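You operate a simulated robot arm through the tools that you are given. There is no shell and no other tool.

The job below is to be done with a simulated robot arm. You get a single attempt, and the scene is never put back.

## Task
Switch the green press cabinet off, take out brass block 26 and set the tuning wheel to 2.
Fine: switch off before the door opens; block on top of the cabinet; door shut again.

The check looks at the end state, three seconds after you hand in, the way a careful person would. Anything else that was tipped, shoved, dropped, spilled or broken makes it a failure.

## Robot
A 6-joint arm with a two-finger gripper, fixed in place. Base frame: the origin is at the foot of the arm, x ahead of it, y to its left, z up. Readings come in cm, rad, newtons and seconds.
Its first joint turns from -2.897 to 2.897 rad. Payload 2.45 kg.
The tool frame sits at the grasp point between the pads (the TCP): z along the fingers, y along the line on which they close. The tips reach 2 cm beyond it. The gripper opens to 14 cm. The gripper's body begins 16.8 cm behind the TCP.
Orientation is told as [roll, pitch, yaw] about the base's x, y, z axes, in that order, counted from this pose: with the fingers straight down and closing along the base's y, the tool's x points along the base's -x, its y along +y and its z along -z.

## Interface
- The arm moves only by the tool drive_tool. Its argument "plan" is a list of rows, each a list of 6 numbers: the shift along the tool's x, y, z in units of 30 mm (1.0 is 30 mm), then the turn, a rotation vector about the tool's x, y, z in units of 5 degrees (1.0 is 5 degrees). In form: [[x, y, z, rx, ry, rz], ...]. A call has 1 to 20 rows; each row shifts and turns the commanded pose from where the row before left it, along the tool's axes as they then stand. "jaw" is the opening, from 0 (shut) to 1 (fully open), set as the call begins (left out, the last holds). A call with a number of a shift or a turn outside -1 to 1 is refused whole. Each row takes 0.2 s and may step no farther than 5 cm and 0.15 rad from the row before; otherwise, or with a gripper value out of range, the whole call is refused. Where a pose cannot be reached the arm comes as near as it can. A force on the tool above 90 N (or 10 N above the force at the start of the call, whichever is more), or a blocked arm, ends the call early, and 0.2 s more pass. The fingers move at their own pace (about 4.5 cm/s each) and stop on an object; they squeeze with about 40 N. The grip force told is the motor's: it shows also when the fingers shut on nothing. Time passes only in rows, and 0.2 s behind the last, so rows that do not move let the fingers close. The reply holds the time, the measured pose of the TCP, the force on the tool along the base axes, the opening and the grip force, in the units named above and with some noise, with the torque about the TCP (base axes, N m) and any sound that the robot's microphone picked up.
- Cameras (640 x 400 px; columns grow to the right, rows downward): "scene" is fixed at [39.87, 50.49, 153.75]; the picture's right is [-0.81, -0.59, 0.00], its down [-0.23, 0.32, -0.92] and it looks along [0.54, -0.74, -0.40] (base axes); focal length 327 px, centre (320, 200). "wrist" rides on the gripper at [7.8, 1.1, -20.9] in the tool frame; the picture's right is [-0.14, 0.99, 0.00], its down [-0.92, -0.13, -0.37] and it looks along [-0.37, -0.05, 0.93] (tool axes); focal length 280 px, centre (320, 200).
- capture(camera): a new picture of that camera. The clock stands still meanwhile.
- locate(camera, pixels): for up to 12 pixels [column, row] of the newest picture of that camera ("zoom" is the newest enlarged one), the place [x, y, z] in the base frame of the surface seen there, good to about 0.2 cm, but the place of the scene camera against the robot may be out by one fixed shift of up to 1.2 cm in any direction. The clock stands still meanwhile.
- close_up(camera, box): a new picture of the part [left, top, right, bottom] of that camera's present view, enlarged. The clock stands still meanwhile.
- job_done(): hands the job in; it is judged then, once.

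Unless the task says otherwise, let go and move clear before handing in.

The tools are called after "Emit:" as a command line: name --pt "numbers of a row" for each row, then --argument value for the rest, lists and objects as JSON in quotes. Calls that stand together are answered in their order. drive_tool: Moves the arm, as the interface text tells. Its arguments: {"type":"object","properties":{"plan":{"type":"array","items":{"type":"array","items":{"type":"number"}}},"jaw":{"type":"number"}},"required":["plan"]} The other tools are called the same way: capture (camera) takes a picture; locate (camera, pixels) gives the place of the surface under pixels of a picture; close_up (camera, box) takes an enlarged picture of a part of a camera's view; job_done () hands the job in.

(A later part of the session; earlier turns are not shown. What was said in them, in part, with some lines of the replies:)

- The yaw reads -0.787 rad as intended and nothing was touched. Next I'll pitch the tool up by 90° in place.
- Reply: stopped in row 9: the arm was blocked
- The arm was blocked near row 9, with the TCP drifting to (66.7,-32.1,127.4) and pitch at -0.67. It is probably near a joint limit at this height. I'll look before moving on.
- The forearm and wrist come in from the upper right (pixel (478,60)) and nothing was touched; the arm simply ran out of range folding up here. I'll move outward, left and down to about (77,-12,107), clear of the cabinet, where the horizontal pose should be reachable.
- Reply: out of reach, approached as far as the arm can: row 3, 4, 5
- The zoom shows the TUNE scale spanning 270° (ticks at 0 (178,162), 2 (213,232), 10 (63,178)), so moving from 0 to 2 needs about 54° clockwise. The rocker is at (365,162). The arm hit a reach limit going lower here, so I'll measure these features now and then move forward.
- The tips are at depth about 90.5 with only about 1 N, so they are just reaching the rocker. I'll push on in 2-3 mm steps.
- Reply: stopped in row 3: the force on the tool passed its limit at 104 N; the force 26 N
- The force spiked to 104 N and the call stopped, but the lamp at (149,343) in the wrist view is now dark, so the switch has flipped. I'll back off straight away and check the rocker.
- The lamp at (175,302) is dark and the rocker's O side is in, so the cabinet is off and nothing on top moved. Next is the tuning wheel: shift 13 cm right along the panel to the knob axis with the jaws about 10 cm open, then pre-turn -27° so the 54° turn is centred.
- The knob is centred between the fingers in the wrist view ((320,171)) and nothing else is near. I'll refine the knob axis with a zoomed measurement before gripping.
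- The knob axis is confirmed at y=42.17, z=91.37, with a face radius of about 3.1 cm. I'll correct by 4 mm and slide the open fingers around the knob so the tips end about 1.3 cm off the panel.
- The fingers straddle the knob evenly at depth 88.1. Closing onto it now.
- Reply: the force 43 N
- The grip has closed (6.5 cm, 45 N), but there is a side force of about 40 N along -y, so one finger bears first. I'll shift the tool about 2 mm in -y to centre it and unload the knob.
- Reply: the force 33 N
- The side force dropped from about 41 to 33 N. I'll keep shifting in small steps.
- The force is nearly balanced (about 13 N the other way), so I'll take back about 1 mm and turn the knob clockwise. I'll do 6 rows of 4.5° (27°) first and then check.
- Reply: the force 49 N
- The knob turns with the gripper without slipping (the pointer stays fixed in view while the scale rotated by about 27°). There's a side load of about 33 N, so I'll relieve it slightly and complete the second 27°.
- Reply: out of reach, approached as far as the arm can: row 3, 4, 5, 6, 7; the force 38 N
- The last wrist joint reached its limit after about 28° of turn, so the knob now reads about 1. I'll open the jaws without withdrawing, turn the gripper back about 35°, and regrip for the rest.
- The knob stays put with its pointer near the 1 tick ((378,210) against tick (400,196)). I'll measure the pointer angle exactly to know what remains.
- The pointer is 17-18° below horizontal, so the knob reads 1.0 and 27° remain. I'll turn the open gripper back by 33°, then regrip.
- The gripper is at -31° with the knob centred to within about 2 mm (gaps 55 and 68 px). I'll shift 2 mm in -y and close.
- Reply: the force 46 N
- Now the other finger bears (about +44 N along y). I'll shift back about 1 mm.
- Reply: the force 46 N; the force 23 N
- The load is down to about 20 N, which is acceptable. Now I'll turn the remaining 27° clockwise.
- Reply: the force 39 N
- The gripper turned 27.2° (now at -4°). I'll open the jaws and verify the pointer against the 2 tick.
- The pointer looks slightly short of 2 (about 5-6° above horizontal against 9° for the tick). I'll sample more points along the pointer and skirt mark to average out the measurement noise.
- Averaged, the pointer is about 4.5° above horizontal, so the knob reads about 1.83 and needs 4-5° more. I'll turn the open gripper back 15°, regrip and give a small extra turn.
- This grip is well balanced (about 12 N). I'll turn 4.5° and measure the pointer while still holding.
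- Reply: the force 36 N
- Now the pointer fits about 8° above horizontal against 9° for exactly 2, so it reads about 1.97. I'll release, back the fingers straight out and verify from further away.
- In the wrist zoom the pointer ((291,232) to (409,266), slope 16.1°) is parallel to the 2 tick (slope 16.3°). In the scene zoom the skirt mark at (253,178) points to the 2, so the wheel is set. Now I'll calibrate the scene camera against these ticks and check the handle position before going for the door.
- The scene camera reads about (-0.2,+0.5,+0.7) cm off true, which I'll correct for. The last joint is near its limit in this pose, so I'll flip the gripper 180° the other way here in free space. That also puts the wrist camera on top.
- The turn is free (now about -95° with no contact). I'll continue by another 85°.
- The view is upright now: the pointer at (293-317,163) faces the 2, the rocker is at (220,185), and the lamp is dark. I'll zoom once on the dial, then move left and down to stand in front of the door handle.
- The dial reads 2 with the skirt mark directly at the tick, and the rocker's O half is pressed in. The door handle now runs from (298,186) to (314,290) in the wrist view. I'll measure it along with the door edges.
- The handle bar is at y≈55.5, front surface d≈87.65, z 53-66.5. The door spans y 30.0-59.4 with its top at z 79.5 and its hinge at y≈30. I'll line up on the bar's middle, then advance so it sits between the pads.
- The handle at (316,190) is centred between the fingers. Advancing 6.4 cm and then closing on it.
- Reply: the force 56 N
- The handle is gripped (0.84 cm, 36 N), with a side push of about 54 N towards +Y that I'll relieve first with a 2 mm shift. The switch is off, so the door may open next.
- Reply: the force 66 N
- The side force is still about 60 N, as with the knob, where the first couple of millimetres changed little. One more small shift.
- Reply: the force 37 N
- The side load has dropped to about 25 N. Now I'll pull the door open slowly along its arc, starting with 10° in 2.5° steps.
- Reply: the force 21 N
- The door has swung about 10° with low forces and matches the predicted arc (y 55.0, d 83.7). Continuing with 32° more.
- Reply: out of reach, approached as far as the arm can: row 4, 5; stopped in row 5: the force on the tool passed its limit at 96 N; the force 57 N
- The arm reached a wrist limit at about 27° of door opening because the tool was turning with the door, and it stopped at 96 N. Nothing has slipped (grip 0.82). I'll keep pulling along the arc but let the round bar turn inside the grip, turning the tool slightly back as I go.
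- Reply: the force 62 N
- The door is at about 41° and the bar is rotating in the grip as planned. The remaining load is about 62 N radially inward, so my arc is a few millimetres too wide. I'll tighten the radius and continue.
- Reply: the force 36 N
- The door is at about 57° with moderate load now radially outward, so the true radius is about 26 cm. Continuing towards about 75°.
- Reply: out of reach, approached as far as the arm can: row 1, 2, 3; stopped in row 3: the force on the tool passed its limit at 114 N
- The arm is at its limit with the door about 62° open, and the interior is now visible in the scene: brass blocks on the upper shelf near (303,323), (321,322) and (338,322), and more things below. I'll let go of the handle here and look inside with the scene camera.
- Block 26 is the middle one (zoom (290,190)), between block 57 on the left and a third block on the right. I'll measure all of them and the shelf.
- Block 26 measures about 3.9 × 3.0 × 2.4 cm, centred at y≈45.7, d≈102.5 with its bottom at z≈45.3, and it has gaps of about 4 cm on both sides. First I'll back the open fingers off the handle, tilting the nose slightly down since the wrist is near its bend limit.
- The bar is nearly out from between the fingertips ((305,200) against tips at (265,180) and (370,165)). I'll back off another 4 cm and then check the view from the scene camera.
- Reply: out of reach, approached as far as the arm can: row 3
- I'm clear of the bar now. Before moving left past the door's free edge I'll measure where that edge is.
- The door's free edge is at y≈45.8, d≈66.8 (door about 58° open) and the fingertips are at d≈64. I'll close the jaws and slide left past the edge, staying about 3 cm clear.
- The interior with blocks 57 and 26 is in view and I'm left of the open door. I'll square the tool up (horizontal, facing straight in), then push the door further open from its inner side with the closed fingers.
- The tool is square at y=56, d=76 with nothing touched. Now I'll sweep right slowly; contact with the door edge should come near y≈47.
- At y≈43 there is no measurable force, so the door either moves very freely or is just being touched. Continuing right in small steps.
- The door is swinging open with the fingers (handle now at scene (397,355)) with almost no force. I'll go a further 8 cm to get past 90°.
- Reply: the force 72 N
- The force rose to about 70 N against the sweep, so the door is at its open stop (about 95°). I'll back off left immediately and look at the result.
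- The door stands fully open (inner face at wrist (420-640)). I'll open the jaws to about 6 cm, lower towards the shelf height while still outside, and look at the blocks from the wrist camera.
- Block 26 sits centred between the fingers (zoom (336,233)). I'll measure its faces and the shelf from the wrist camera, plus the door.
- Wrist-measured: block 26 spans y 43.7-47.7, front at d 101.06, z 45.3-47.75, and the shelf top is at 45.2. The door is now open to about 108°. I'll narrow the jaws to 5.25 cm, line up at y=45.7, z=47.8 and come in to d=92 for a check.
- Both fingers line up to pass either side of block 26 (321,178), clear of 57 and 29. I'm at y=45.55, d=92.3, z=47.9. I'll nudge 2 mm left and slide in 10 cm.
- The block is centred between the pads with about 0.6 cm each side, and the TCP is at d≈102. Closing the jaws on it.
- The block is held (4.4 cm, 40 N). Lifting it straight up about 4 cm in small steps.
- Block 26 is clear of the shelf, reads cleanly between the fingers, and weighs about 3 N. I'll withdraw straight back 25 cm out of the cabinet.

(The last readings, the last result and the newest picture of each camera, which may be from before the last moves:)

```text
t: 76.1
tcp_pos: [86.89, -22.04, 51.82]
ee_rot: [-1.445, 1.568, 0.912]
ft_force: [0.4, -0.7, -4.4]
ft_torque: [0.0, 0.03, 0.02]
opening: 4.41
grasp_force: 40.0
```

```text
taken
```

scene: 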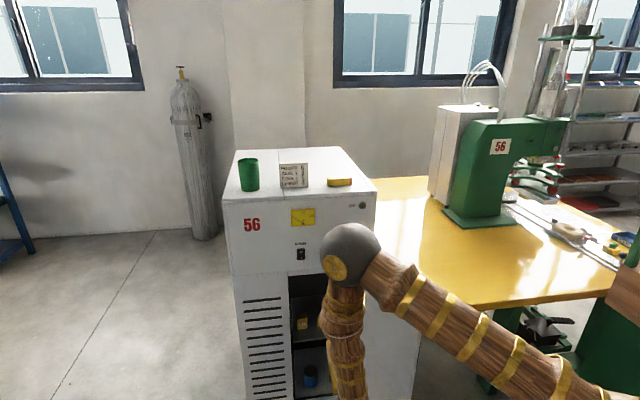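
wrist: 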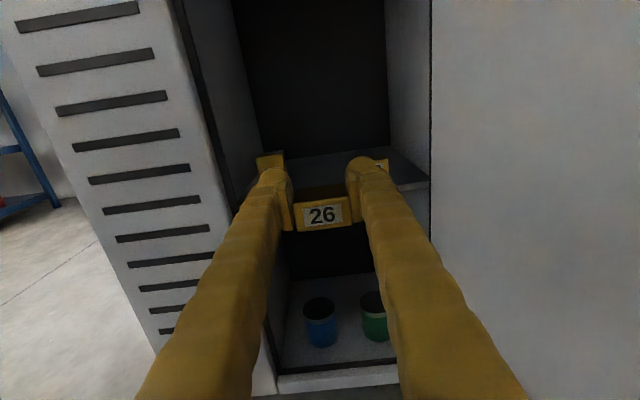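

Out cleanly, with blocks 57 and 29 undisturbed. Now I'll rise in front of the panel with the tips 9 cm away from the knob, first by 36 cm.

Emit:
drive_tool --pt "0.5 0 0 0 0 0" --pt "0.9 0 0 0 0 0" --pt "1 0 0 0 0 0" --pt "1 0 0 0 0 0" --pt "1 0 0 0 0 0" --pt "1 0 0 0 0 0" --pt "1 0 0 0 0 0" --pt "1 0 0 0 0 0" --pt "1 0 0 0 0 0" --pt "1 0 0 0 0 0" --pt "1 0 0 0 0 0" --pt "1 0 0 0 0 0" --pt "0.6 0 0 0 0 0"

```text
t: 78.9
tcp_pos: [86.67, -22.04, 88.31]
ee_rot: [-1.481, 1.567, 0.877]
ft_force: [-0.5, 0.0, -3.6]
ft_torque: [0.02, 0.01, 0.0]
opening: 4.39
grasp_force: 40.0
```

Still held (4.39 cm, 40 N) at z=88. I'll continue up to about z=124 so the block clears everything on top.

Emit:
drive_tool --pt "0.6 0 0 0 0 0" --pt "1 -0.08 0 0 0 0" --pt "1 -0.08 0 0 0 0" --pt "1 -0.08 0 0 0 0" --pt "1 -0.08 0 0 0 0" --pt "1 -0.08 0 0 0 0" --pt "1 -0.08 0 0 0 0" --pt "1 -0.08 0 0 0 0" --pt "1 -0.08 0 0 0 0" --pt "1 -0.08 0 0 0 0" --pt "1 -0.08 0 0 0 0" --pt "1 -0.05 0 0 0 0" --pt "0.5 0 0 0 0 0"

Emit:
capture --camera "wrist"

Emit:
capture --camera "scene"

```text
t: 81.7
tcp_pos: [88.46, -20.53, 124.45]
ee_rot: [-1.379, 1.568, 0.979]
ft_force: [0.6, 0.2, -3.5]
ft_torque: [0.01, 0.03, 0.01]
opening: 4.4
grasp_force: 39.9
```

```text
taken
```

wrist: 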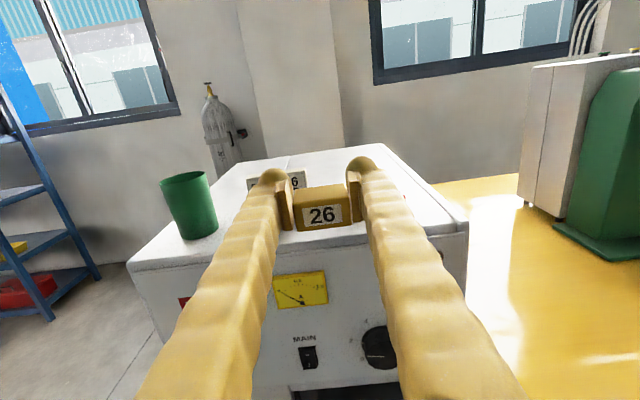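

```text
taken
```

scene: 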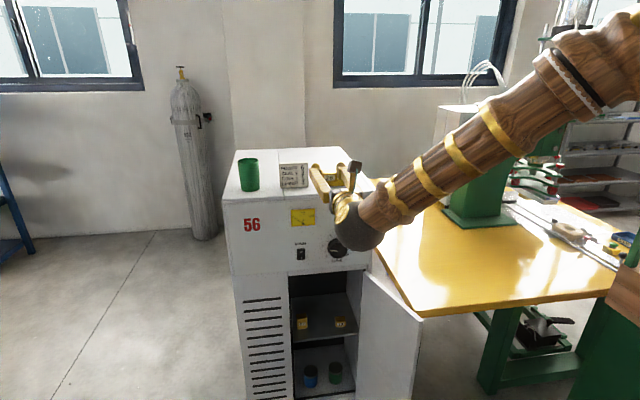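

Block 26 is held above the cabinet's front edge, the door stands open, and blocks 57 and 29 are undisturbed inside. I'll measure the top surface, front edge, sign and folding rule around the landing spot.

Emit:
locate --camera "wrist" --pixels '[[325, 165], [335, 240], [300, 236], [297, 183], [330, 250], [205, 236], [420, 200], [440, 225], [310, 160], [250, 240], [230, 200], [465, 215]]'

Emit:
close_up --camera "scene" --box '[270, 140, 390, 215]'

Emit:
close_up --camera "wrist" --box '[220, 130, 480, 292]'

```text
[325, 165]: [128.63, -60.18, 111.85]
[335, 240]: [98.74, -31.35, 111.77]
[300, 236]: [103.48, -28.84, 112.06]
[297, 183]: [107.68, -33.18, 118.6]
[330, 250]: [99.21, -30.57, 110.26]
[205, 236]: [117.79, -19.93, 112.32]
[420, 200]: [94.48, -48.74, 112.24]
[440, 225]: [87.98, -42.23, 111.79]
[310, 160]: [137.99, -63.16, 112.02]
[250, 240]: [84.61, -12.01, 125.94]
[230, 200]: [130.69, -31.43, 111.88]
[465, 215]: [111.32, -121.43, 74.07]
```

```text
5.33 times, centred on (330, 178) of scene
```

zoom: 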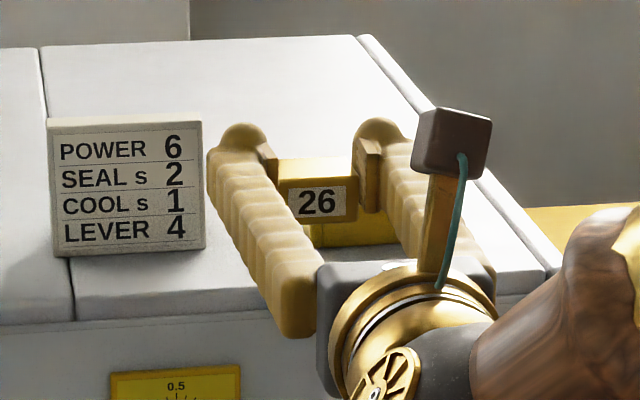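

```text
2.46 times, centred on (350, 211) of wrist
```

zoom: 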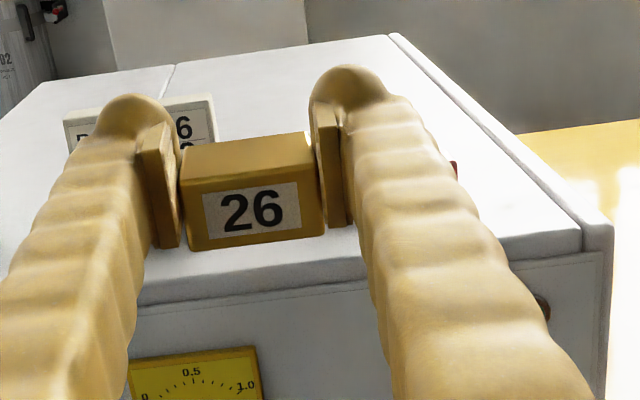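

The cabinet top is at z≈111.9 with its front edge at d≈91.9. I'll check the sign's bottom corners to be sure of the gap.

Emit:
locate --camera "scene" --pixels '[[284, 187], [305, 186], [306, 175], [295, 187], [306, 165], [283, 168], [295, 163], [316, 188], [316, 192], [255, 190]]'

```text
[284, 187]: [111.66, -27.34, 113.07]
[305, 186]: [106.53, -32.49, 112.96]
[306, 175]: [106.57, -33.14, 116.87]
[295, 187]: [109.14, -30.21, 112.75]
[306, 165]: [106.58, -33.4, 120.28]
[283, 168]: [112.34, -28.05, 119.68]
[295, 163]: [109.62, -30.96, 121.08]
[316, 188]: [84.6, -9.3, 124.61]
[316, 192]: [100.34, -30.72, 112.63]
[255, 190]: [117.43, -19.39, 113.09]
```

The sign spans y 52.0-59.5 from d=98.8 back, and the folding rule spans y 36.5-43.6 from d≈97.5 back. So I'll set the block at y=48, between d 93.3 and 96.3, in front of both. Moving forward at height first.

Emit:
drive_tool --pt "0 0 0.8 0 0 0" --pt "0 0 0.98 0 0 0" --pt "0 0 0.98 0 0 0" --pt "0 0 0.98 0 0 0" --pt "0 0 0.98 0 0 0" --pt "0 0 0.98 0 0 0"

Emit:
capture --camera "wrist"

Emit:
close_up --camera "scene" --box '[270, 140, 390, 215]'

```text
t: 83.1
tcp_pos: [100.42, -32.66, 124.37]
ee_rot: [-1.608, 1.567, 0.748]
ft_force: [-0.5, 0.4, -3.0]
ft_torque: [0.02, 0.03, -0.02]
opening: 4.42
grasp_force: 39.6
```

```text
taken
```

wrist: 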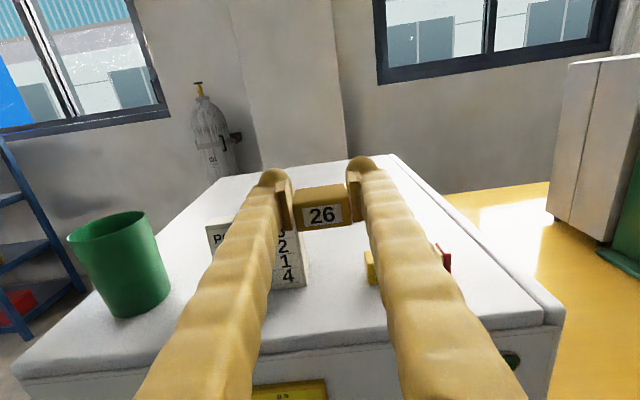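

```text
5.33 times, centred on (330, 178) of scene
```

zoom: 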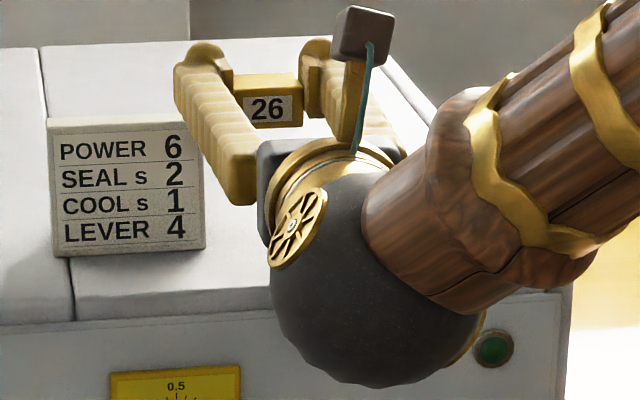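

The TCP is at y=47.9, d=94.1. The sign's corner shows at (300,285) and the folding rule's end at (371,268); I'll measure both once more before lowering.

Emit:
locate --camera "wrist" --pixels '[[371, 258], [371, 278], [366, 270], [304, 282], [300, 289], [330, 300], [335, 260], [305, 240], [330, 325]]'

```text
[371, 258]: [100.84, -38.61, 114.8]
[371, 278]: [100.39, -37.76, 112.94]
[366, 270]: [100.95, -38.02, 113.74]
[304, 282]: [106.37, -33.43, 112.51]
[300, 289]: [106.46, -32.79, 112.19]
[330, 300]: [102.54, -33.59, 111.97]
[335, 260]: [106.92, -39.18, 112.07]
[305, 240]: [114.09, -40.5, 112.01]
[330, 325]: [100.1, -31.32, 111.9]
```

Gap confirmed: the rule's end is at y=44.3, d=97.7 and the sign corner at y=52.1, d=98.5. My tips are at d≈96.1, so there's at least 1.6 cm of clearance. Lowering to just above the surface.

Emit:
drive_tool --pt "-0.6 -0.1 0 0 0 0" --pt "-0.7 0 0 0 0 0" --pt "-0.7 0 0 0 0 0" --pt "-0.6 0 0 0 0 0" --pt "-0.4 0 0 0 0 0" --pt "-0.1 0 0 0 0 0"

Emit:
close_up --camera "scene" --box '[270, 140, 390, 215]'

Emit:
capture --camera "wrist"

```text
t: 84.5
tcp_pos: [100.79, -32.22, 115.02]
ee_rot: [-1.508, 1.568, 0.846]
ft_force: [-0.2, 0.6, -3.7]
ft_torque: [0.03, 0.0, 0.02]
opening: 4.38
grasp_force: 40.2
```

```text
5.33 times, centred on (330, 178) of scene
```

zoom: 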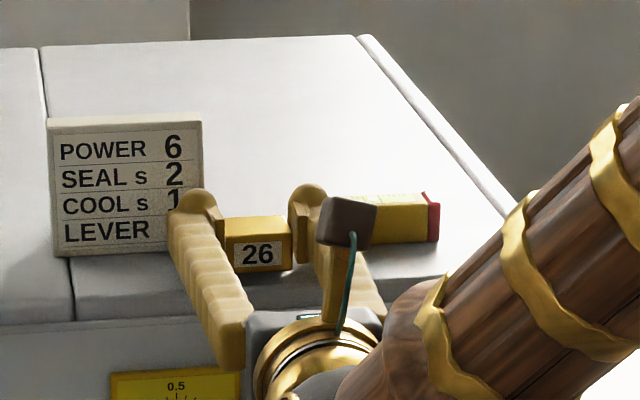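

```text
taken
```

wrist: 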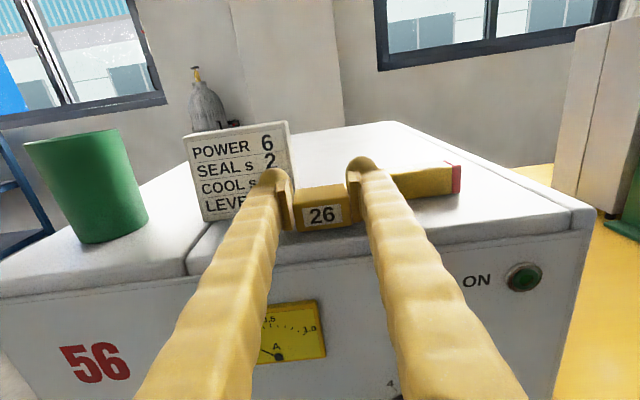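

The block is about half a centimetre above the top, clear of the sign and the folding rule. Lowering the rest in 1.5 mm steps while watching the vertical force (now -3.7 N, the block's weight).

Emit:
drive_tool --pt "-0.05 0 0 0 0 0" --pt "-0.05 0 0 0 0 0" --pt "-0.05 0 0 0 0 0"

```text
t: 85.3
tcp_pos: [100.82, -32.14, 114.58]
ee_rot: [-1.79, 1.565, 0.568]
ft_force: [1.6, -0.9, 1.6]
ft_torque: [-0.06, 0.06, 0.03]
opening: 4.37
grasp_force: 40.3
```

The vertical force went from -3.7 to +1.6 N, so the block is touching down. One more millimetre to seat it, then I'll check.

Emit:
drive_tool --pt "-0.03 0 0 0 0 0" --pt "0 0 0 0 0 0"

Emit:
close_up --camera "wrist" --box '[250, 150, 410, 250]'

```text
t: 85.9
tcp_pos: [100.88, -31.98, 114.67]
ee_rot: [-1.919, 1.566, 0.439]
ft_force: [1.6, -2.8, 9.7]
ft_torque: [-0.23, 0.17, 0.07]
opening: 4.36
grasp_force: 39.8
```

```text
4.00 times, centred on (330, 200) of wrist
```

zoom: 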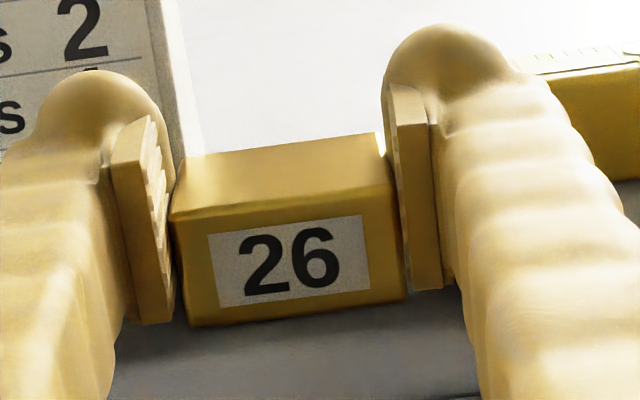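

It's seated with about 13 N of contact. Opening the jaws just a little (to 5.2 cm), so the fingers don't reach the neighbours.

Emit:
drive_tool --pt "0.02 0 0 0 0 0" --pt "0 0 0 0 0 0" --pt "0 0 0 0 0 0" --jaw 0.37

Emit:
close_up --camera "wrist" --box '[230, 140, 430, 265]'

```text
t: 86.7
tcp_pos: [100.83, -32.11, 114.59]
ee_rot: [-1.5, 1.568, 0.857]
ft_force: [-0.2, 0.6, -0.4]
ft_torque: [0.01, -0.02, 0.01]
opening: 5.17
grasp_force: 0.1
```

```text
3.20 times, centred on (330, 202) of wrist
```

zoom: 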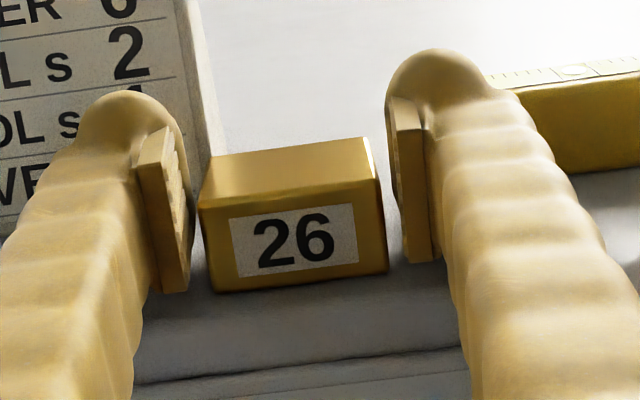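

The block stands free between the pads, flat on the top. I'll centre by 1 mm and withdraw straight back.

Emit:
drive_tool --pt "0 -0.03 0 0 0 0" --pt "0 0 -0.3 0 0 0" --pt "0 0 -0.5 0 0 0" --pt "0 0 -0.7 0 0 0" --pt "0 0 -0.9 0 0 0" --pt "0 0 -0.9 0 0 0"

Emit:
capture --camera "wrist"

Emit:
close_up --camera "scene" --box '[220, 140, 390, 246]'

```text
t: 88.1
tcp_pos: [93.97, -25.17, 114.53]
ee_rot: [-1.467, 1.569, 0.893]
ft_force: [-0.3, 0.1, 0.0]
ft_torque: [0.0, -0.02, 0.02]
opening: 5.2
grasp_force: 0.1
```

```text
taken
```

wrist: 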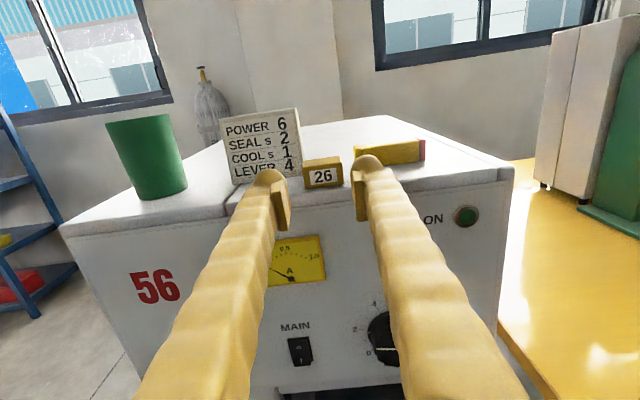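

```text
3.76 times, centred on (305, 193) of scene
```

zoom: 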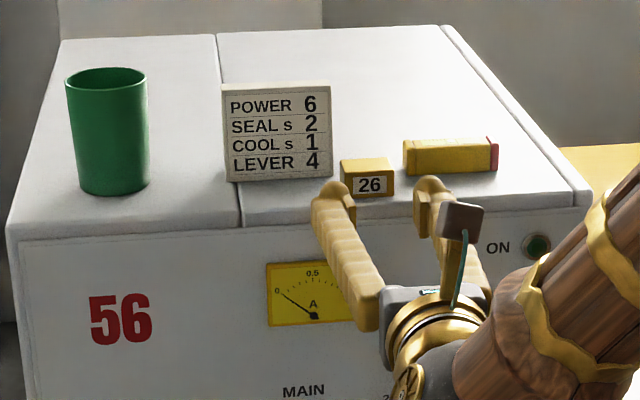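

Block 26 stands on the cabinet top next to the sign, and everything else there is as before. Next is closing the door (it's at about 108°). I'll back off, close the jaws and roll the gripper 90° so I can point it straight down on the door's outer side.

Emit:
drive_tool --pt "0 0 -0.9 0 0 0" --pt "0 0 -0.9 0 0 0" --pt "0 0 -0.9 0 0 0" --pt "0 0 -0.9 0 0 0" --pt "0 0 0 0 0 1" --pt "0 0 0 0 0 1" --pt "0 0 0 0 0 1" --pt "0 0 0 0 0 1" --pt "0 0 0 0 0 1" --pt "0 0 0 0 0 1" --pt "0 0 0 0 0 1" --pt "0 0 0 0 0 1" --pt "0 0 0 0 0 1" --jaw 0

Emit:
drive_tool --pt "0 0 0 0 0 1" --pt "0 0 0 0 0 1" --pt "0 0 0 0 0 1" --pt "0 0 0 0 0 1" --pt "0 0 0 0 0 1" --pt "0 0 0 0 0 1" --pt "0 0 0 0 0 1" --pt "0 0 0 0 0 1" --pt "0 0 0 0 0 1"

Emit:
capture --camera "scene"

```text
t: 90.9
tcp_pos: [86.21, -17.45, 114.78]
ee_rot: [-1.571, 0.782, 0.787]
ft_force: [-0.6, -0.8, -0.1]
ft_torque: [-0.04, -0.01, 0.0]
opening: 0.01
grasp_force: 29.6
```

```text
t: 92.9
tcp_pos: [86.2, -17.57, 114.5]
ee_rot: [-1.57, -0.001, 0.787]
ft_force: [-0.3, 0.0, 1.2]
ft_torque: [-0.02, 0.01, 0.01]
opening: 0.0
grasp_force: 29.7
```

```text
taken
```

scene: 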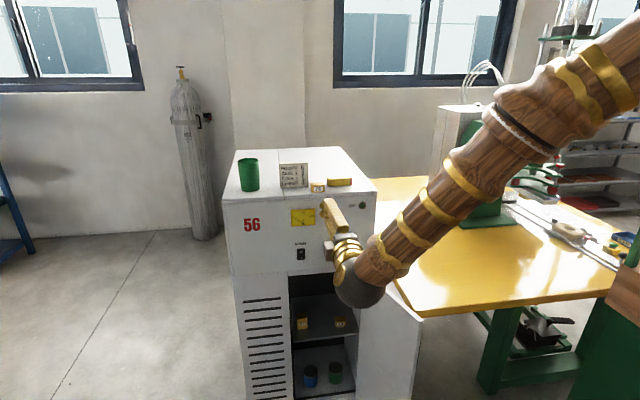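

Orientation is as planned (x along -Y, pointing in) and the TCP is at d≈73. The door's free top corner at scene (421,317) sits near the table corner, so I'll measure that neighbourhood before going there.

Emit:
close_up --camera "scene" --box '[340, 260, 452, 330]'

Emit:
locate --camera "zoom" --pixels '[[463, 315], [455, 330], [420, 310], [440, 380], [300, 250], [150, 120], [480, 300], [520, 300], [475, 325], [580, 300], [440, 250], [400, 180]]'

```text
5.71 times, centred on (396, 295) of scene
```

zoom: 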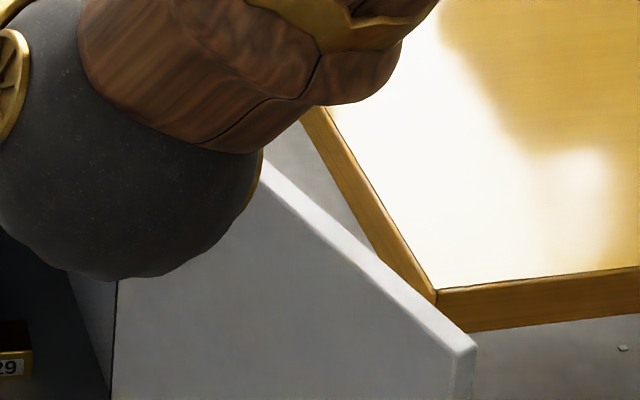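

```text
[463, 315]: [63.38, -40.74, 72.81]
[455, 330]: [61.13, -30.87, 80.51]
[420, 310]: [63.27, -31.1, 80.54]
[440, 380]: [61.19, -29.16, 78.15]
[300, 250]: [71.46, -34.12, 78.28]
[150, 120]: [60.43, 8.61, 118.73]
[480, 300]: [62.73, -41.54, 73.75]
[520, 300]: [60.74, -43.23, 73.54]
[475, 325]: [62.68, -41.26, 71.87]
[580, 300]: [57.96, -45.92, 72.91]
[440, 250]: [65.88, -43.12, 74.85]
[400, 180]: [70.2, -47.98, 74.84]
```

The door's free corner is at y≈21, d≈65.5, and the table corner is 7 cm clear of its outer face, so there's room. Pitching the tool down now, in two parts.

Emit:
drive_tool --pt "0 0 0 -1 0 0" --pt "0 0 0 -1 0 0" --pt "0 0 0 -1 0 0" --pt "0 0 0 -1 0 0" --pt "0 0 0 -1 0 0" --pt "0 0 0 -1 0 0" --pt "0 0 0 -1 0 0" --pt "0 0 0 -1 0 0" --pt "0 0 0 -1 0 0"

```text
t: 94.9
tcp_pos: [86.21, -17.5, 114.63]
ee_rot: [-0.785, -0.003, 0.788]
ft_force: [0.3, 0.0, -0.5]
ft_torque: [0.0, -0.04, 0.01]
opening: 0.0
grasp_force: 29.2
```

Halfway down (45°) without any trouble. Completing the pitch to vertical.

Emit:
drive_tool --pt "0 0 0 -1 0 0" --pt "0 0 0 -1 0 0" --pt "0 0 0 -1 0 0" --pt "0 0 0 -1 0 0" --pt "0 0 0 -1 0 0" --pt "0 0 0 -1 0 0" --pt "0 0 0 -1 0 0" --pt "0 0 0 -1 0 0" --pt "0 0 0 -1 0 0"

Emit:
capture --camera "scene"

```text
t: 96.9
tcp_pos: [86.29, -17.53, 114.45]
ee_rot: [0.001, -0.002, 0.787]
ft_force: [0.2, -0.6, 0.4]
ft_torque: [0.03, -0.02, -0.01]
opening: 0.0
grasp_force: 29.5
```

```text
taken
```

scene: 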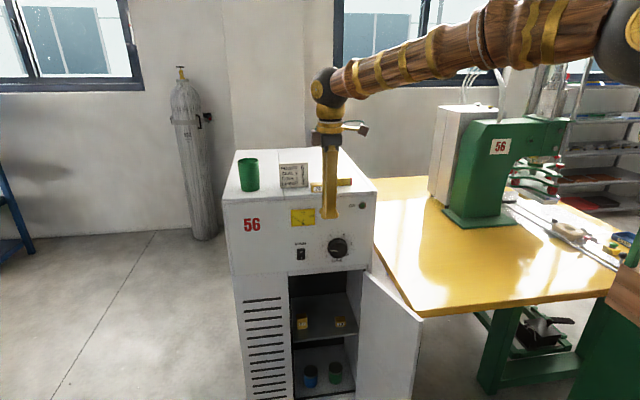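

The tool points straight down at z=114. I'll move over the open door (top at z≈80) to its outer side, to about y=13, d=60, z=96.

Emit:
drive_tool --pt "0.913 0.344 0.475 0 0 0" --pt "0.913 0.344 0.475 0 0 0" --pt "0.913 0.344 0.475 0 0 0" --pt "0.913 0.344 0.475 0 0 0" --pt "0.913 0.344 0.475 0 0 0" --pt "0.913 0.344 0.475 0 0 0" --pt "0.913 0.344 0.475 0 0 0" --pt "0.913 0.344 0.475 0 0 0" --pt "0.913 0.344 0.475 0 0 0" --pt "0.913 0.344 0.475 0 0 0" --pt "0.913 0.344 0.475 0 0 0" --pt "0.913 0.344 0.475 0 0 0" --pt "0.913 0.344 0.475 0 0 0"

Emit:
capture --camera "scene"

Emit:
capture --camera "wrist"

```text
t: 99.7
tcp_pos: [51.75, -33.21, 96.0]
ee_rot: [-0.001, -0.003, 0.787]
ft_force: [-0.1, 0.5, 0.6]
ft_torque: [0.01, 0.03, 0.01]
opening: 0.0
grasp_force: 29.2
```

```text
taken
```

scene: 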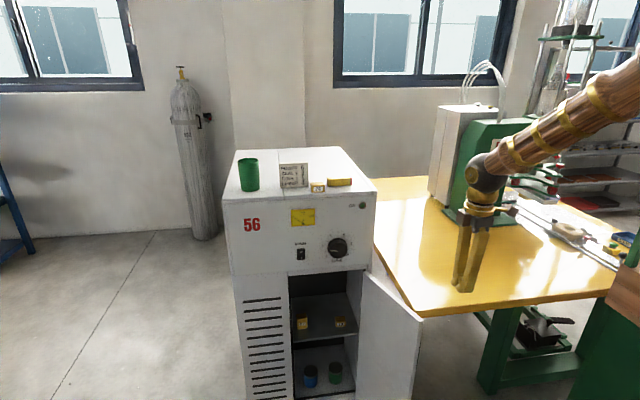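

```text
taken
```

wrist: 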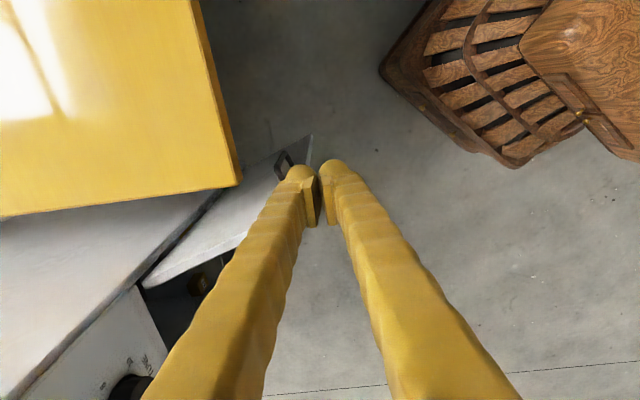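

I'm above the outer side of the door; in the wrist view its handle is at (283,160), left of the fingers. Lowering to z≈72, which keeps the tips above the handle (top at 66.6).

Emit:
drive_tool --pt "0 -0.08 1 0 0 0" --pt "0 -0.08 1 0 0 0" --pt "0 -0.08 1 0 0 0" --pt "0 -0.08 1 0 0 0" --pt "0 -0.08 1 0 0 0" --pt "0 -0.08 1 0 0 0" --pt "0 -0.08 1 0 0 0" --pt "0 -0.08 1 0 0 0"

Emit:
capture --camera "wrist"

Emit:
capture --camera "scene"

```text
t: 101.5
tcp_pos: [53.26, -34.55, 71.7]
ee_rot: [0.001, -0.004, 0.787]
ft_force: [-0.2, -0.1, -0.6]
ft_torque: [-0.03, -0.01, 0.01]
opening: 0.0
grasp_force: 29.4
```

```text
taken
```

wrist: 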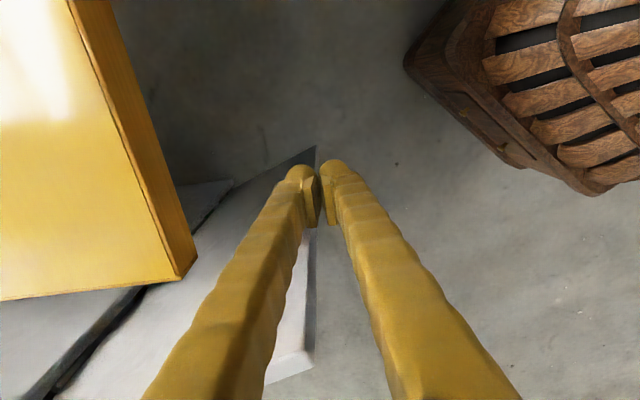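

```text
taken
```

scene: 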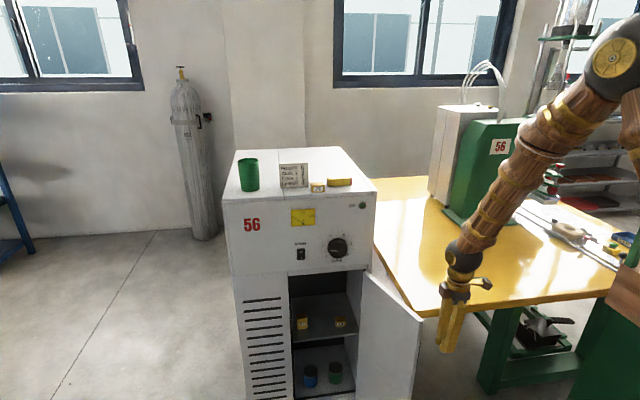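

The fingers hang beside the door's outer side at y=13.2, d=62.1, clear of the table corner. Now I'll press against the outer face near the free edge and sweep the door round along its arc, first up to about 90°.

Emit:
drive_tool --pt "-0.71 -0.785 0 0 0 0" --pt "-0.71 -0.785 0 0 0 0" --pt "-0.733 -0.167 0 0 0 0" --pt "-0.583 0.2 0 0 0 0" --pt "-0.583 0.2 0 0 0 0" --pt "-0.767 0.133 0 0 0 0" --pt "-0.767 0.133 0 0 0 0"

Emit:
capture --camera "scene"

Emit:
capture --camera "wrist"

```text
t: 103.1
tcp_pos: [65.71, -26.5, 72.15]
ee_rot: [0.0, -0.004, 0.787]
ft_force: [0.2, 0.1, -0.6]
ft_torque: [-0.01, -0.02, -0.02]
opening: 0.0
grasp_force: 29.4
```

```text
taken
```

scene: 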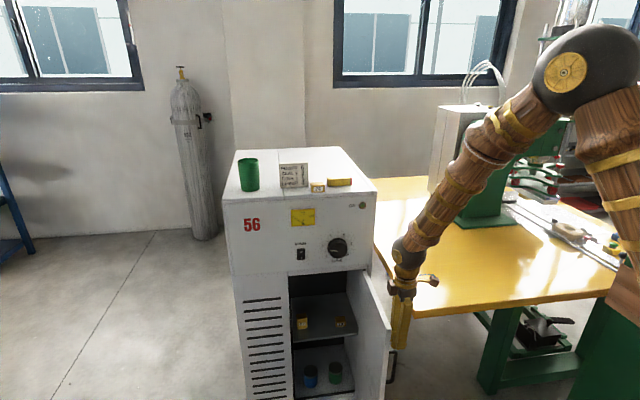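

```text
taken
```

wrist: 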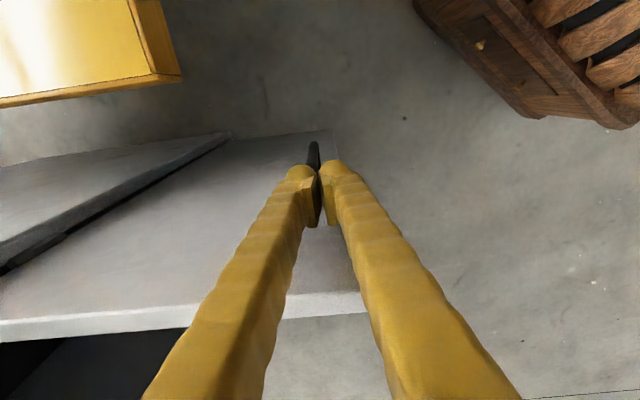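

It works: the door has swung to about 88° (handle at scene (393,365)) with negligible force. Continuing along the arc to about 50°.

Emit:
drive_tool --pt "-0.767 0 0 0 0 0" --pt "-0.767 0 0 0 0 0" --pt "-0.767 -0.133 0 0 0 0" --pt "-0.767 -0.133 0 0 0 0" --pt "-0.717 -0.275 0 0 0 0" --pt "-0.717 -0.275 0 0 0 0" --pt "-0.683 -0.392 0 0 0 0" --pt "-0.683 -0.392 0 0 0 0"

Emit:
capture --camera "scene"

Emit:
capture --camera "wrist"

```text
t: 104.9
tcp_pos: [81.51, -17.39, 72.29]
ee_rot: [0.001, -0.005, 0.788]
ft_force: [-0.5, -0.5, 0.0]
ft_torque: [0.01, -0.02, 0.01]
opening: 0.0
grasp_force: 30.0
```

```text
taken
```

scene: 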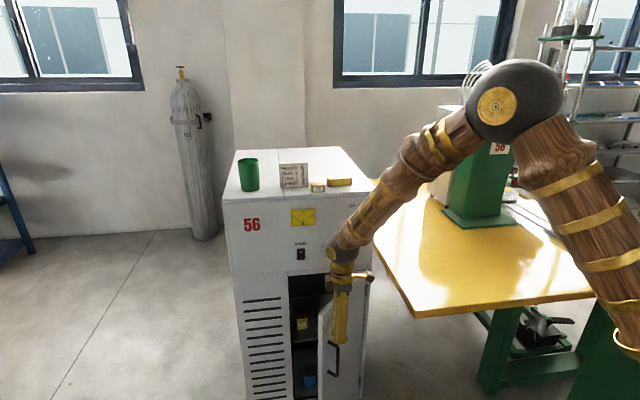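

```text
taken
```

wrist: 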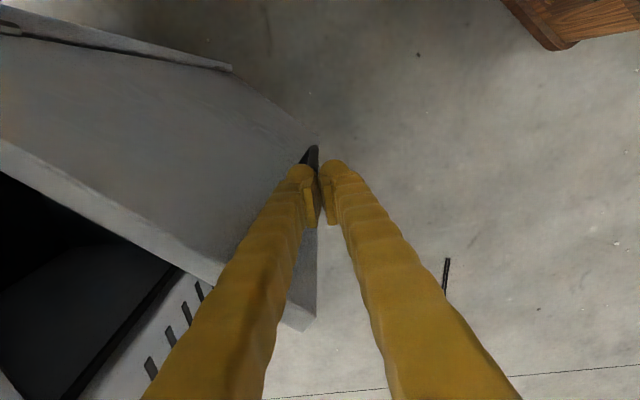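

The door is at about 50°. Continuing to about 20°, where the gripper body still stays about 3 cm off the panel.

Emit:
drive_tool --pt "-0.583 -0.5 0 0 0 0" --pt "-0.583 -0.5 0 0 0 0" --pt "-0.492 -0.583 0 0 0 0" --pt "-0.492 -0.583 0 0 0 0" --pt "-0.383 -0.683 0 0 0 0" --pt "-0.383 -0.683 0 0 0 0"

Emit:
capture --camera "scene"

```text
t: 106.3
tcp_pos: [95.28, -18.5, 71.9]
ee_rot: [-0.001, -0.004, 0.787]
ft_force: [-1.2, -0.4, 0.5]
ft_torque: [0.03, -0.02, 0.01]
opening: 0.0
grasp_force: 29.4
```

```text
taken
```

scene: 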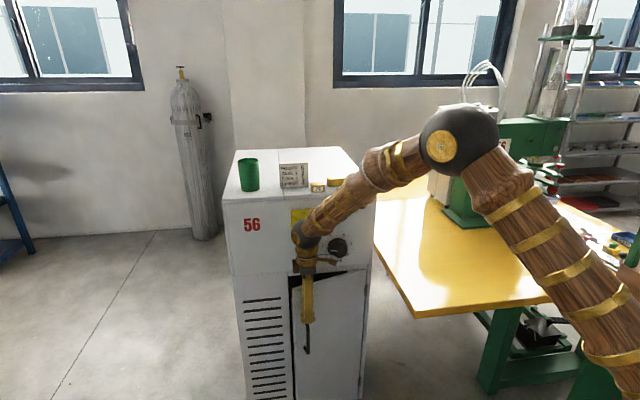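

The door is at about 20°. I'll back the tool straight out 14 cm and pitch it up to horizontal for the final push.

Emit:
drive_tool --pt "0 0.8 0 0 0 0" --pt "0 0.95 0 0 0 0" --pt "0 0.95 0 0 0 0" --pt "0 0.95 0 0 0 0" --pt "0 0.95 0 0 0 0" --pt "0 0 0 1 0 0" --pt "0 0 0 1 0 0" --pt "0 0 0 1 0 0" --pt "0 0 0 1 0 0" --pt "0 0 0 1 0 0" --pt "0 0 0 1 0 0" --pt "0 0 0 1 0 0" --pt "0 0 0 1 0 0" --pt "0 0 0 1 0 0"

Emit:
drive_tool --pt "0 0 0 1 0 0" --pt "0 0 0 1 0 0" --pt "0 0 0 1 0 0" --pt "0 0 0 1 0 0" --pt "0 0 0 1 0 0" --pt "0 0 0 1 0 0" --pt "0 0 0 1 0 0" --pt "0 0 0 1 0 0" --pt "0 0 0 1 0 0"

Emit:
capture --camera "scene"

Emit:
capture --camera "wrist"

```text
t: 109.3
tcp_pos: [85.6, -8.91, 72.19]
ee_rot: [-0.786, -0.003, 0.788]
ft_force: [0.3, 0.9, -0.5]
ft_torque: [0.01, -0.01, -0.03]
opening: 0.04
grasp_force: 29.2
```

```text
t: 111.3
tcp_pos: [85.37, -8.94, 72.01]
ee_rot: [-1.572, -0.004, 0.787]
ft_force: [-0.2, 0.6, 0.5]
ft_torque: [0.01, -0.01, 0.03]
opening: 0.0
grasp_force: 29.8
```

```text
taken
```

scene: 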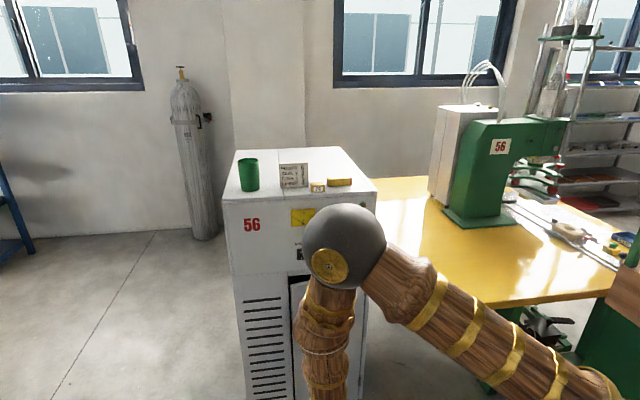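

```text
taken
```

wrist: 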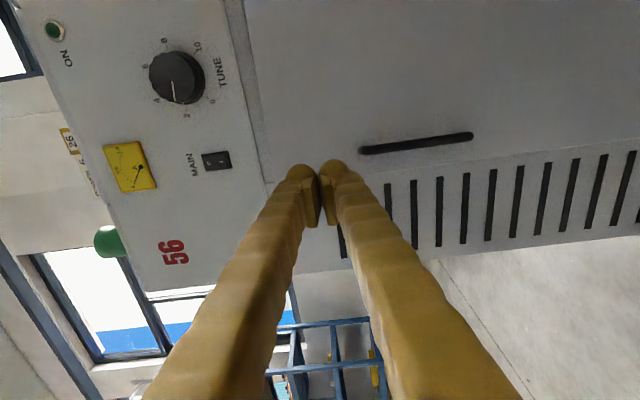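

The view (rotated 90°) shows the door nearly flush, with its handle at (415,143). I'll measure how far it still stands open.

Emit:
locate --camera "wrist" --pixels '[[300, 60], [300, 130], [450, 100], [450, 170], [560, 100], [560, 150], [360, 20], [420, 142], [215, 60], [520, 220], [280, 170], [450, 60]]'

Emit:
close_up --camera "wrist" --box '[220, 80, 620, 260]'

```text
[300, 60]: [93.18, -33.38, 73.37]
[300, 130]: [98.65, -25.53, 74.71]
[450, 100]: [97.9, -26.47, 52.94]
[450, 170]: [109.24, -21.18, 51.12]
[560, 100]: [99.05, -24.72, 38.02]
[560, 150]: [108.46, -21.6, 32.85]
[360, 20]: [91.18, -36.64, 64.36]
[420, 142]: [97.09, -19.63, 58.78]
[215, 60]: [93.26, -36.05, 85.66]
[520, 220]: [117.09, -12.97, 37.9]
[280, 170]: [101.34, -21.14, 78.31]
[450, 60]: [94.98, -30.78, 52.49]
```

```text
1.60 times, centred on (420, 170) of wrist
```

zoom: 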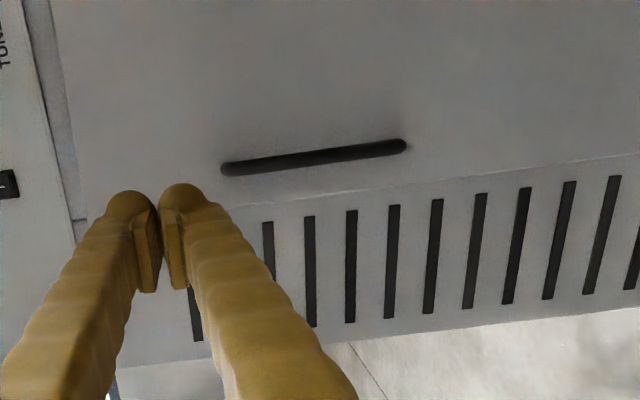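

The door still stands about 10° open (its face at y=54 is at d≈87.4). I'll push it shut with the closed fingertips at y=54, z=72, above the handle: approach first, then slow steps.

Emit:
drive_tool --pt "0 0 0.9 0 0 0" --pt "0 0 0.95 0 0 0" --pt "0 0 0.95 0 0 0" --pt "0 0 0.95 0 0 0" --pt "0 0 0.95 0 0 0" --pt "0 0 0.95 0 0 0" --pt "0 0 0.3 0 0 0" --pt "0 0 0.3 0 0 0" --pt "0 0 0.3 0 0 0" --pt "0 0 0.3 0 0 0"

Emit:
capture --camera "wrist"

```text
t: 113.5
tcp_pos: [100.1, -23.57, 72.05]
ee_rot: [-1.571, -0.002, 0.786]
ft_force: [0.2, 1.0, -0.7]
ft_torque: [-0.02, 0.02, -0.01]
opening: 0.0
grasp_force: 29.6
```

```text
taken
```

wrist: 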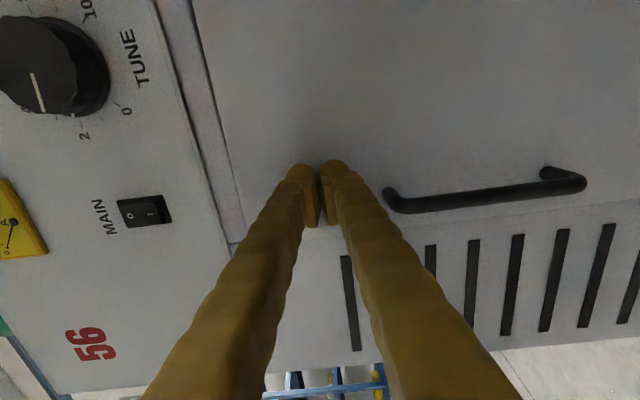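

The tips are at d≈89.45 and the door is almost flush, with no force yet. Continuing in 4 mm steps.

Emit:
drive_tool --pt "0 0 0.15 0 0 0" --pt "0 0 0.15 0 0 0" --pt "0 0 0.15 0 0 0" --pt "0 0 0.15 0 0 0" --pt "0 0 0.1 0 0 0"

```text
t: 114.7
tcp_pos: [101.42, -24.91, 72.12]
ee_rot: [-1.571, -0.005, 0.786]
ft_force: [-0.1, -0.4, -0.6]
ft_torque: [-0.01, 0.01, -0.01]
opening: 0.0
grasp_force: 29.0
```

Tips at d≈91.3 and still free. Going on in 1.5-2 mm steps until the force rises.

Emit:
drive_tool --pt "0 0 0.06 0 0 0" --pt "0 0 0.06 0 0 0" --pt "0 0 0.06 0 0 0"

Emit:
capture --camera "wrist"

```text
t: 115.5
tcp_pos: [101.72, -25.36, 71.99]
ee_rot: [-1.57, -0.002, 0.787]
ft_force: [-29.7, 18.3, 5.4]
ft_torque: [0.01, -0.19, -0.19]
opening: 0.61
grasp_force: 29.0
```

```text
taken
```

wrist: 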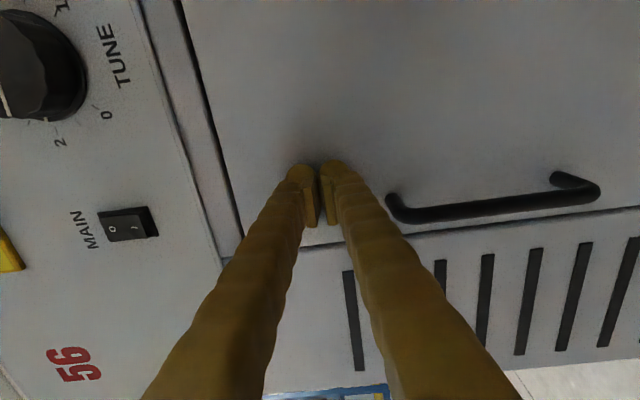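

The push force rose to about 34 N at tip depth 91.9, which matches the closed door plane, and the gap line looks even. Backing off and verifying.

Emit:
drive_tool --pt "0 0 -0.3 0 0 0" --pt "0 0 -0.7 0 0 0" --pt "0 0 -0.9 0 0 0" --pt "0 0 -0.9 0 0 0" --pt "0 0 -0.9 0 0 0" --pt "0 0 -0.9 0 0 0" --pt "0 0 -0.9 0 0 0"

Emit:
capture --camera "wrist"

Emit:
locate --camera "wrist" --pixels '[[300, 60], [300, 130], [400, 80], [450, 60], [500, 80], [250, 120], [200, 80], [430, 200], [480, 200], [500, 30]]'

Emit:
capture --camera "scene"

```text
t: 117.1
tcp_pos: [89.97, -13.63, 71.98]
ee_rot: [-1.572, -0.004, 0.788]
ft_force: [-0.3, 0.4, -0.7]
ft_torque: [-0.01, 0.0, 0.04]
opening: 0.0
grasp_force: 29.1
```

```text
taken
```

wrist: 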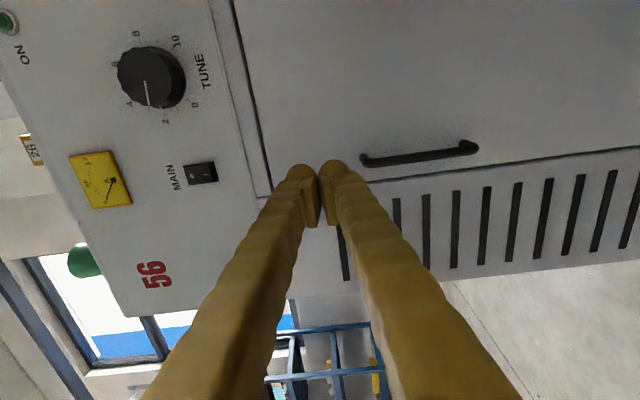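

```text
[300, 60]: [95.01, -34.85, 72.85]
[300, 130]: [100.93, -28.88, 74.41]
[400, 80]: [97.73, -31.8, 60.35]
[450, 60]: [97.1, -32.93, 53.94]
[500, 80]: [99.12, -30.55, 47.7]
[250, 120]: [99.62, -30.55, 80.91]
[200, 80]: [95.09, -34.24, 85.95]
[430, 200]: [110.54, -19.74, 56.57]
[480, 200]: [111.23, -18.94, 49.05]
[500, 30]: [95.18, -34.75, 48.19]
```

```text
taken
```

scene: 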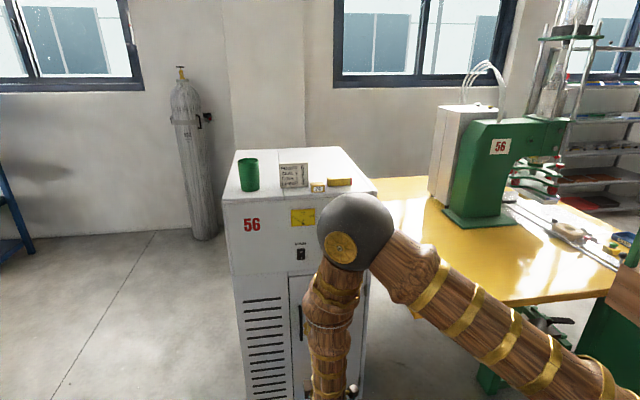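

The door face measures d = 91.6-91.9 everywhere, the same as at the start, so it's shut. I'll check the dial, the rocker and the lamp again.

Emit:
close_up --camera "wrist" --box '[60, 20, 260, 220]'

Emit:
close_up --camera "scene" --box '[220, 140, 390, 246]'

```text
2.00 times, centred on (160, 120) of wrist
```

zoom: 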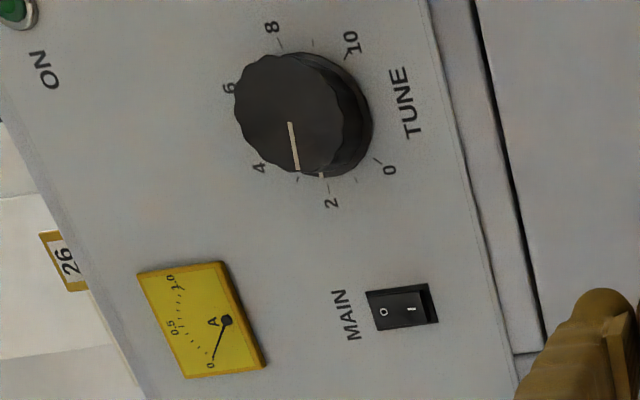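

```text
3.76 times, centred on (305, 193) of scene
```

zoom: 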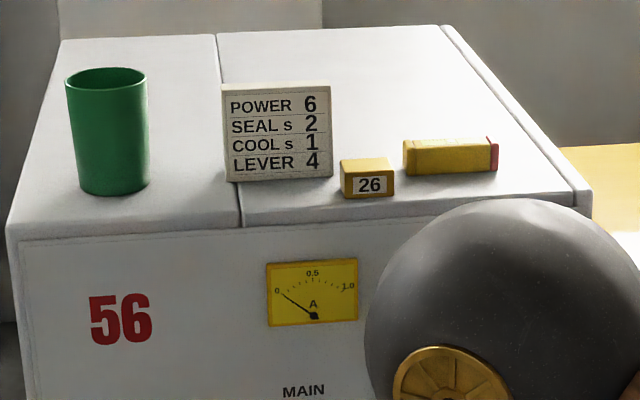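

The ON lamp is dark, the rocker's O side is pressed, and block 26, the sign, cup and folding rule are all in place. One more averaged measurement of the dial pointer to be confident about the 2.

Emit:
close_up --camera "wrist" --box '[110, 30, 206, 126]'

```text
4.17 times, centred on (158, 78) of wrist
```

zoom: 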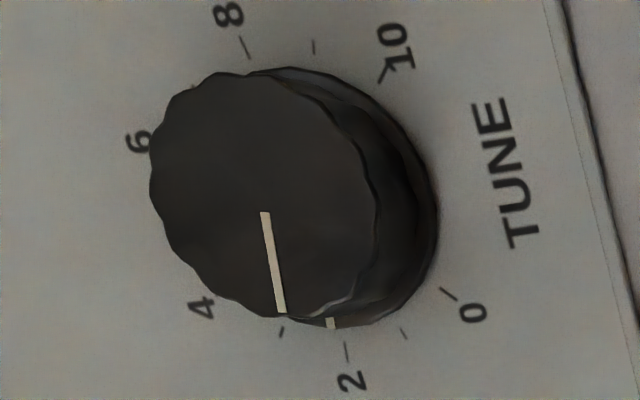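

Emit:
locate --camera "zoom" --pixels '[[265, 214], [267, 226], [269, 238], [271, 250], [273, 262], [275, 274], [277, 286], [279, 298], [281, 308], [331, 323], [347, 346], [347, 358]]'

Emit:
locate --camera "zoom" --pixels '[[244, 48], [348, 352], [450, 296], [384, 75], [405, 333], [314, 47], [331, 319], [332, 327], [282, 332]]'

```text
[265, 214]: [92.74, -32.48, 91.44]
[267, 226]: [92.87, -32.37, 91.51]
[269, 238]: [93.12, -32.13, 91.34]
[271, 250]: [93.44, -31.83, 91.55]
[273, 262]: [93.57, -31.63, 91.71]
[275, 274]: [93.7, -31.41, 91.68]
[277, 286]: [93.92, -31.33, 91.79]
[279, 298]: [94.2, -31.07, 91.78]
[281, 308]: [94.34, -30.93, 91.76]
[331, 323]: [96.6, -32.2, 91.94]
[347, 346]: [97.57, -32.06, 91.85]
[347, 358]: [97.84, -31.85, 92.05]
```

```text
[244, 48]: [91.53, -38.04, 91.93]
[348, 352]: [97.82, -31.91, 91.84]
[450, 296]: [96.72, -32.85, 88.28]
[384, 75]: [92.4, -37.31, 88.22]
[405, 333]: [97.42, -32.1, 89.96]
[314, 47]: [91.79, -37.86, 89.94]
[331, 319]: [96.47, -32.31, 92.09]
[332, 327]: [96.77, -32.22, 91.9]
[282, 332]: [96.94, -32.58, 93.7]
```

The pointer fits 9-10° above horizontal and the skirt mark 9.6° (exactly 2 is 9°), so the wheel reads 2.0. I'll move the arm a little further clear before handing in.

Emit:
drive_tool --pt "0 0 -0.8 0 0 0" --pt "0 0 -0.8 0 0 0" --pt "0 0 -0.5 0 0 0" --pt "0 0 0 0 0 0"

Emit:
capture --camera "scene"

Emit:
capture --camera "wrist"

```text
t: 118.1
tcp_pos: [85.63, -9.28, 72.08]
ee_rot: [-1.57, -0.004, 0.786]
ft_force: [-0.5, 0.8, 0.0]
ft_torque: [0.02, -0.02, 0.02]
opening: 0.0
grasp_force: 29.0
```

```text
taken
```

scene: 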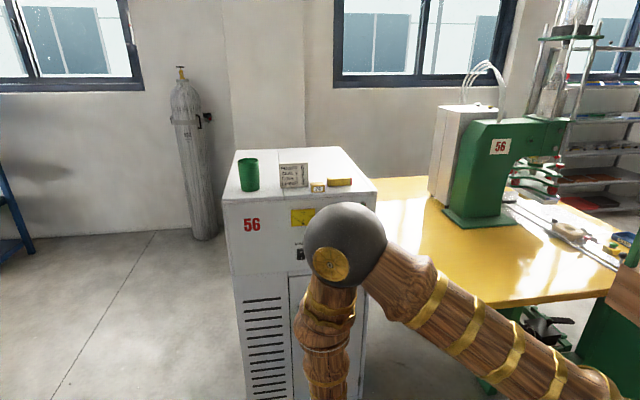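

```text
taken
```

wrist: 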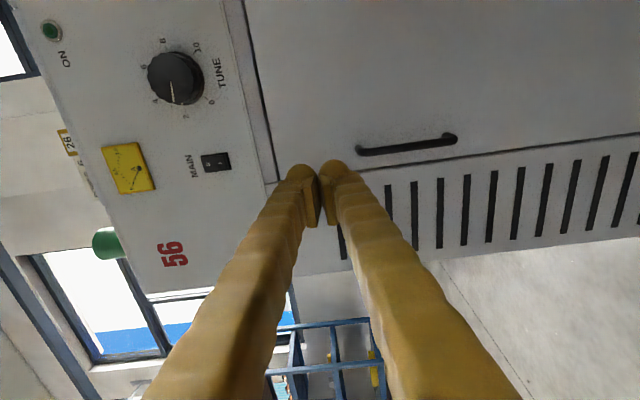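

The last pictures show the lamp dark, the wheel at 2, the door flush and block 26 on the cabinet top. The sign, cup and folding rule are unmoved and the arm is well clear, so I'm handing in.

Emit:
job_done

```text
The job is handed in.
```

The job is handed in, and the last pictures before it showed everything you asked for in place:

- **Power:** the cabinet was switched off before the door was opened. The ON lamp is dark and the rocker's O side is pressed in.
- **Tuning wheel:** the pointer lines up with the 2 tick. It measured 9–10° above horizontal, and exactly 2 is 9°.
- **Block 26:** it stands on top of the cabinet, in front of the sign and the folding rule. Neither of those, nor the cup, was moved.
- **Door:** shut again, with its face measuring the same depth as at the start. Blocks 57 and 29 were still in place the last time I could see inside.

Three moves stopped early because the force passed the 90 N limit: 104 N pressing the switch, and 96 N and 114 N while pulling the door by its handle. I also pushed the door against its open stop with about 70 N. I saw no damage from any of these in the pictures afterwards.
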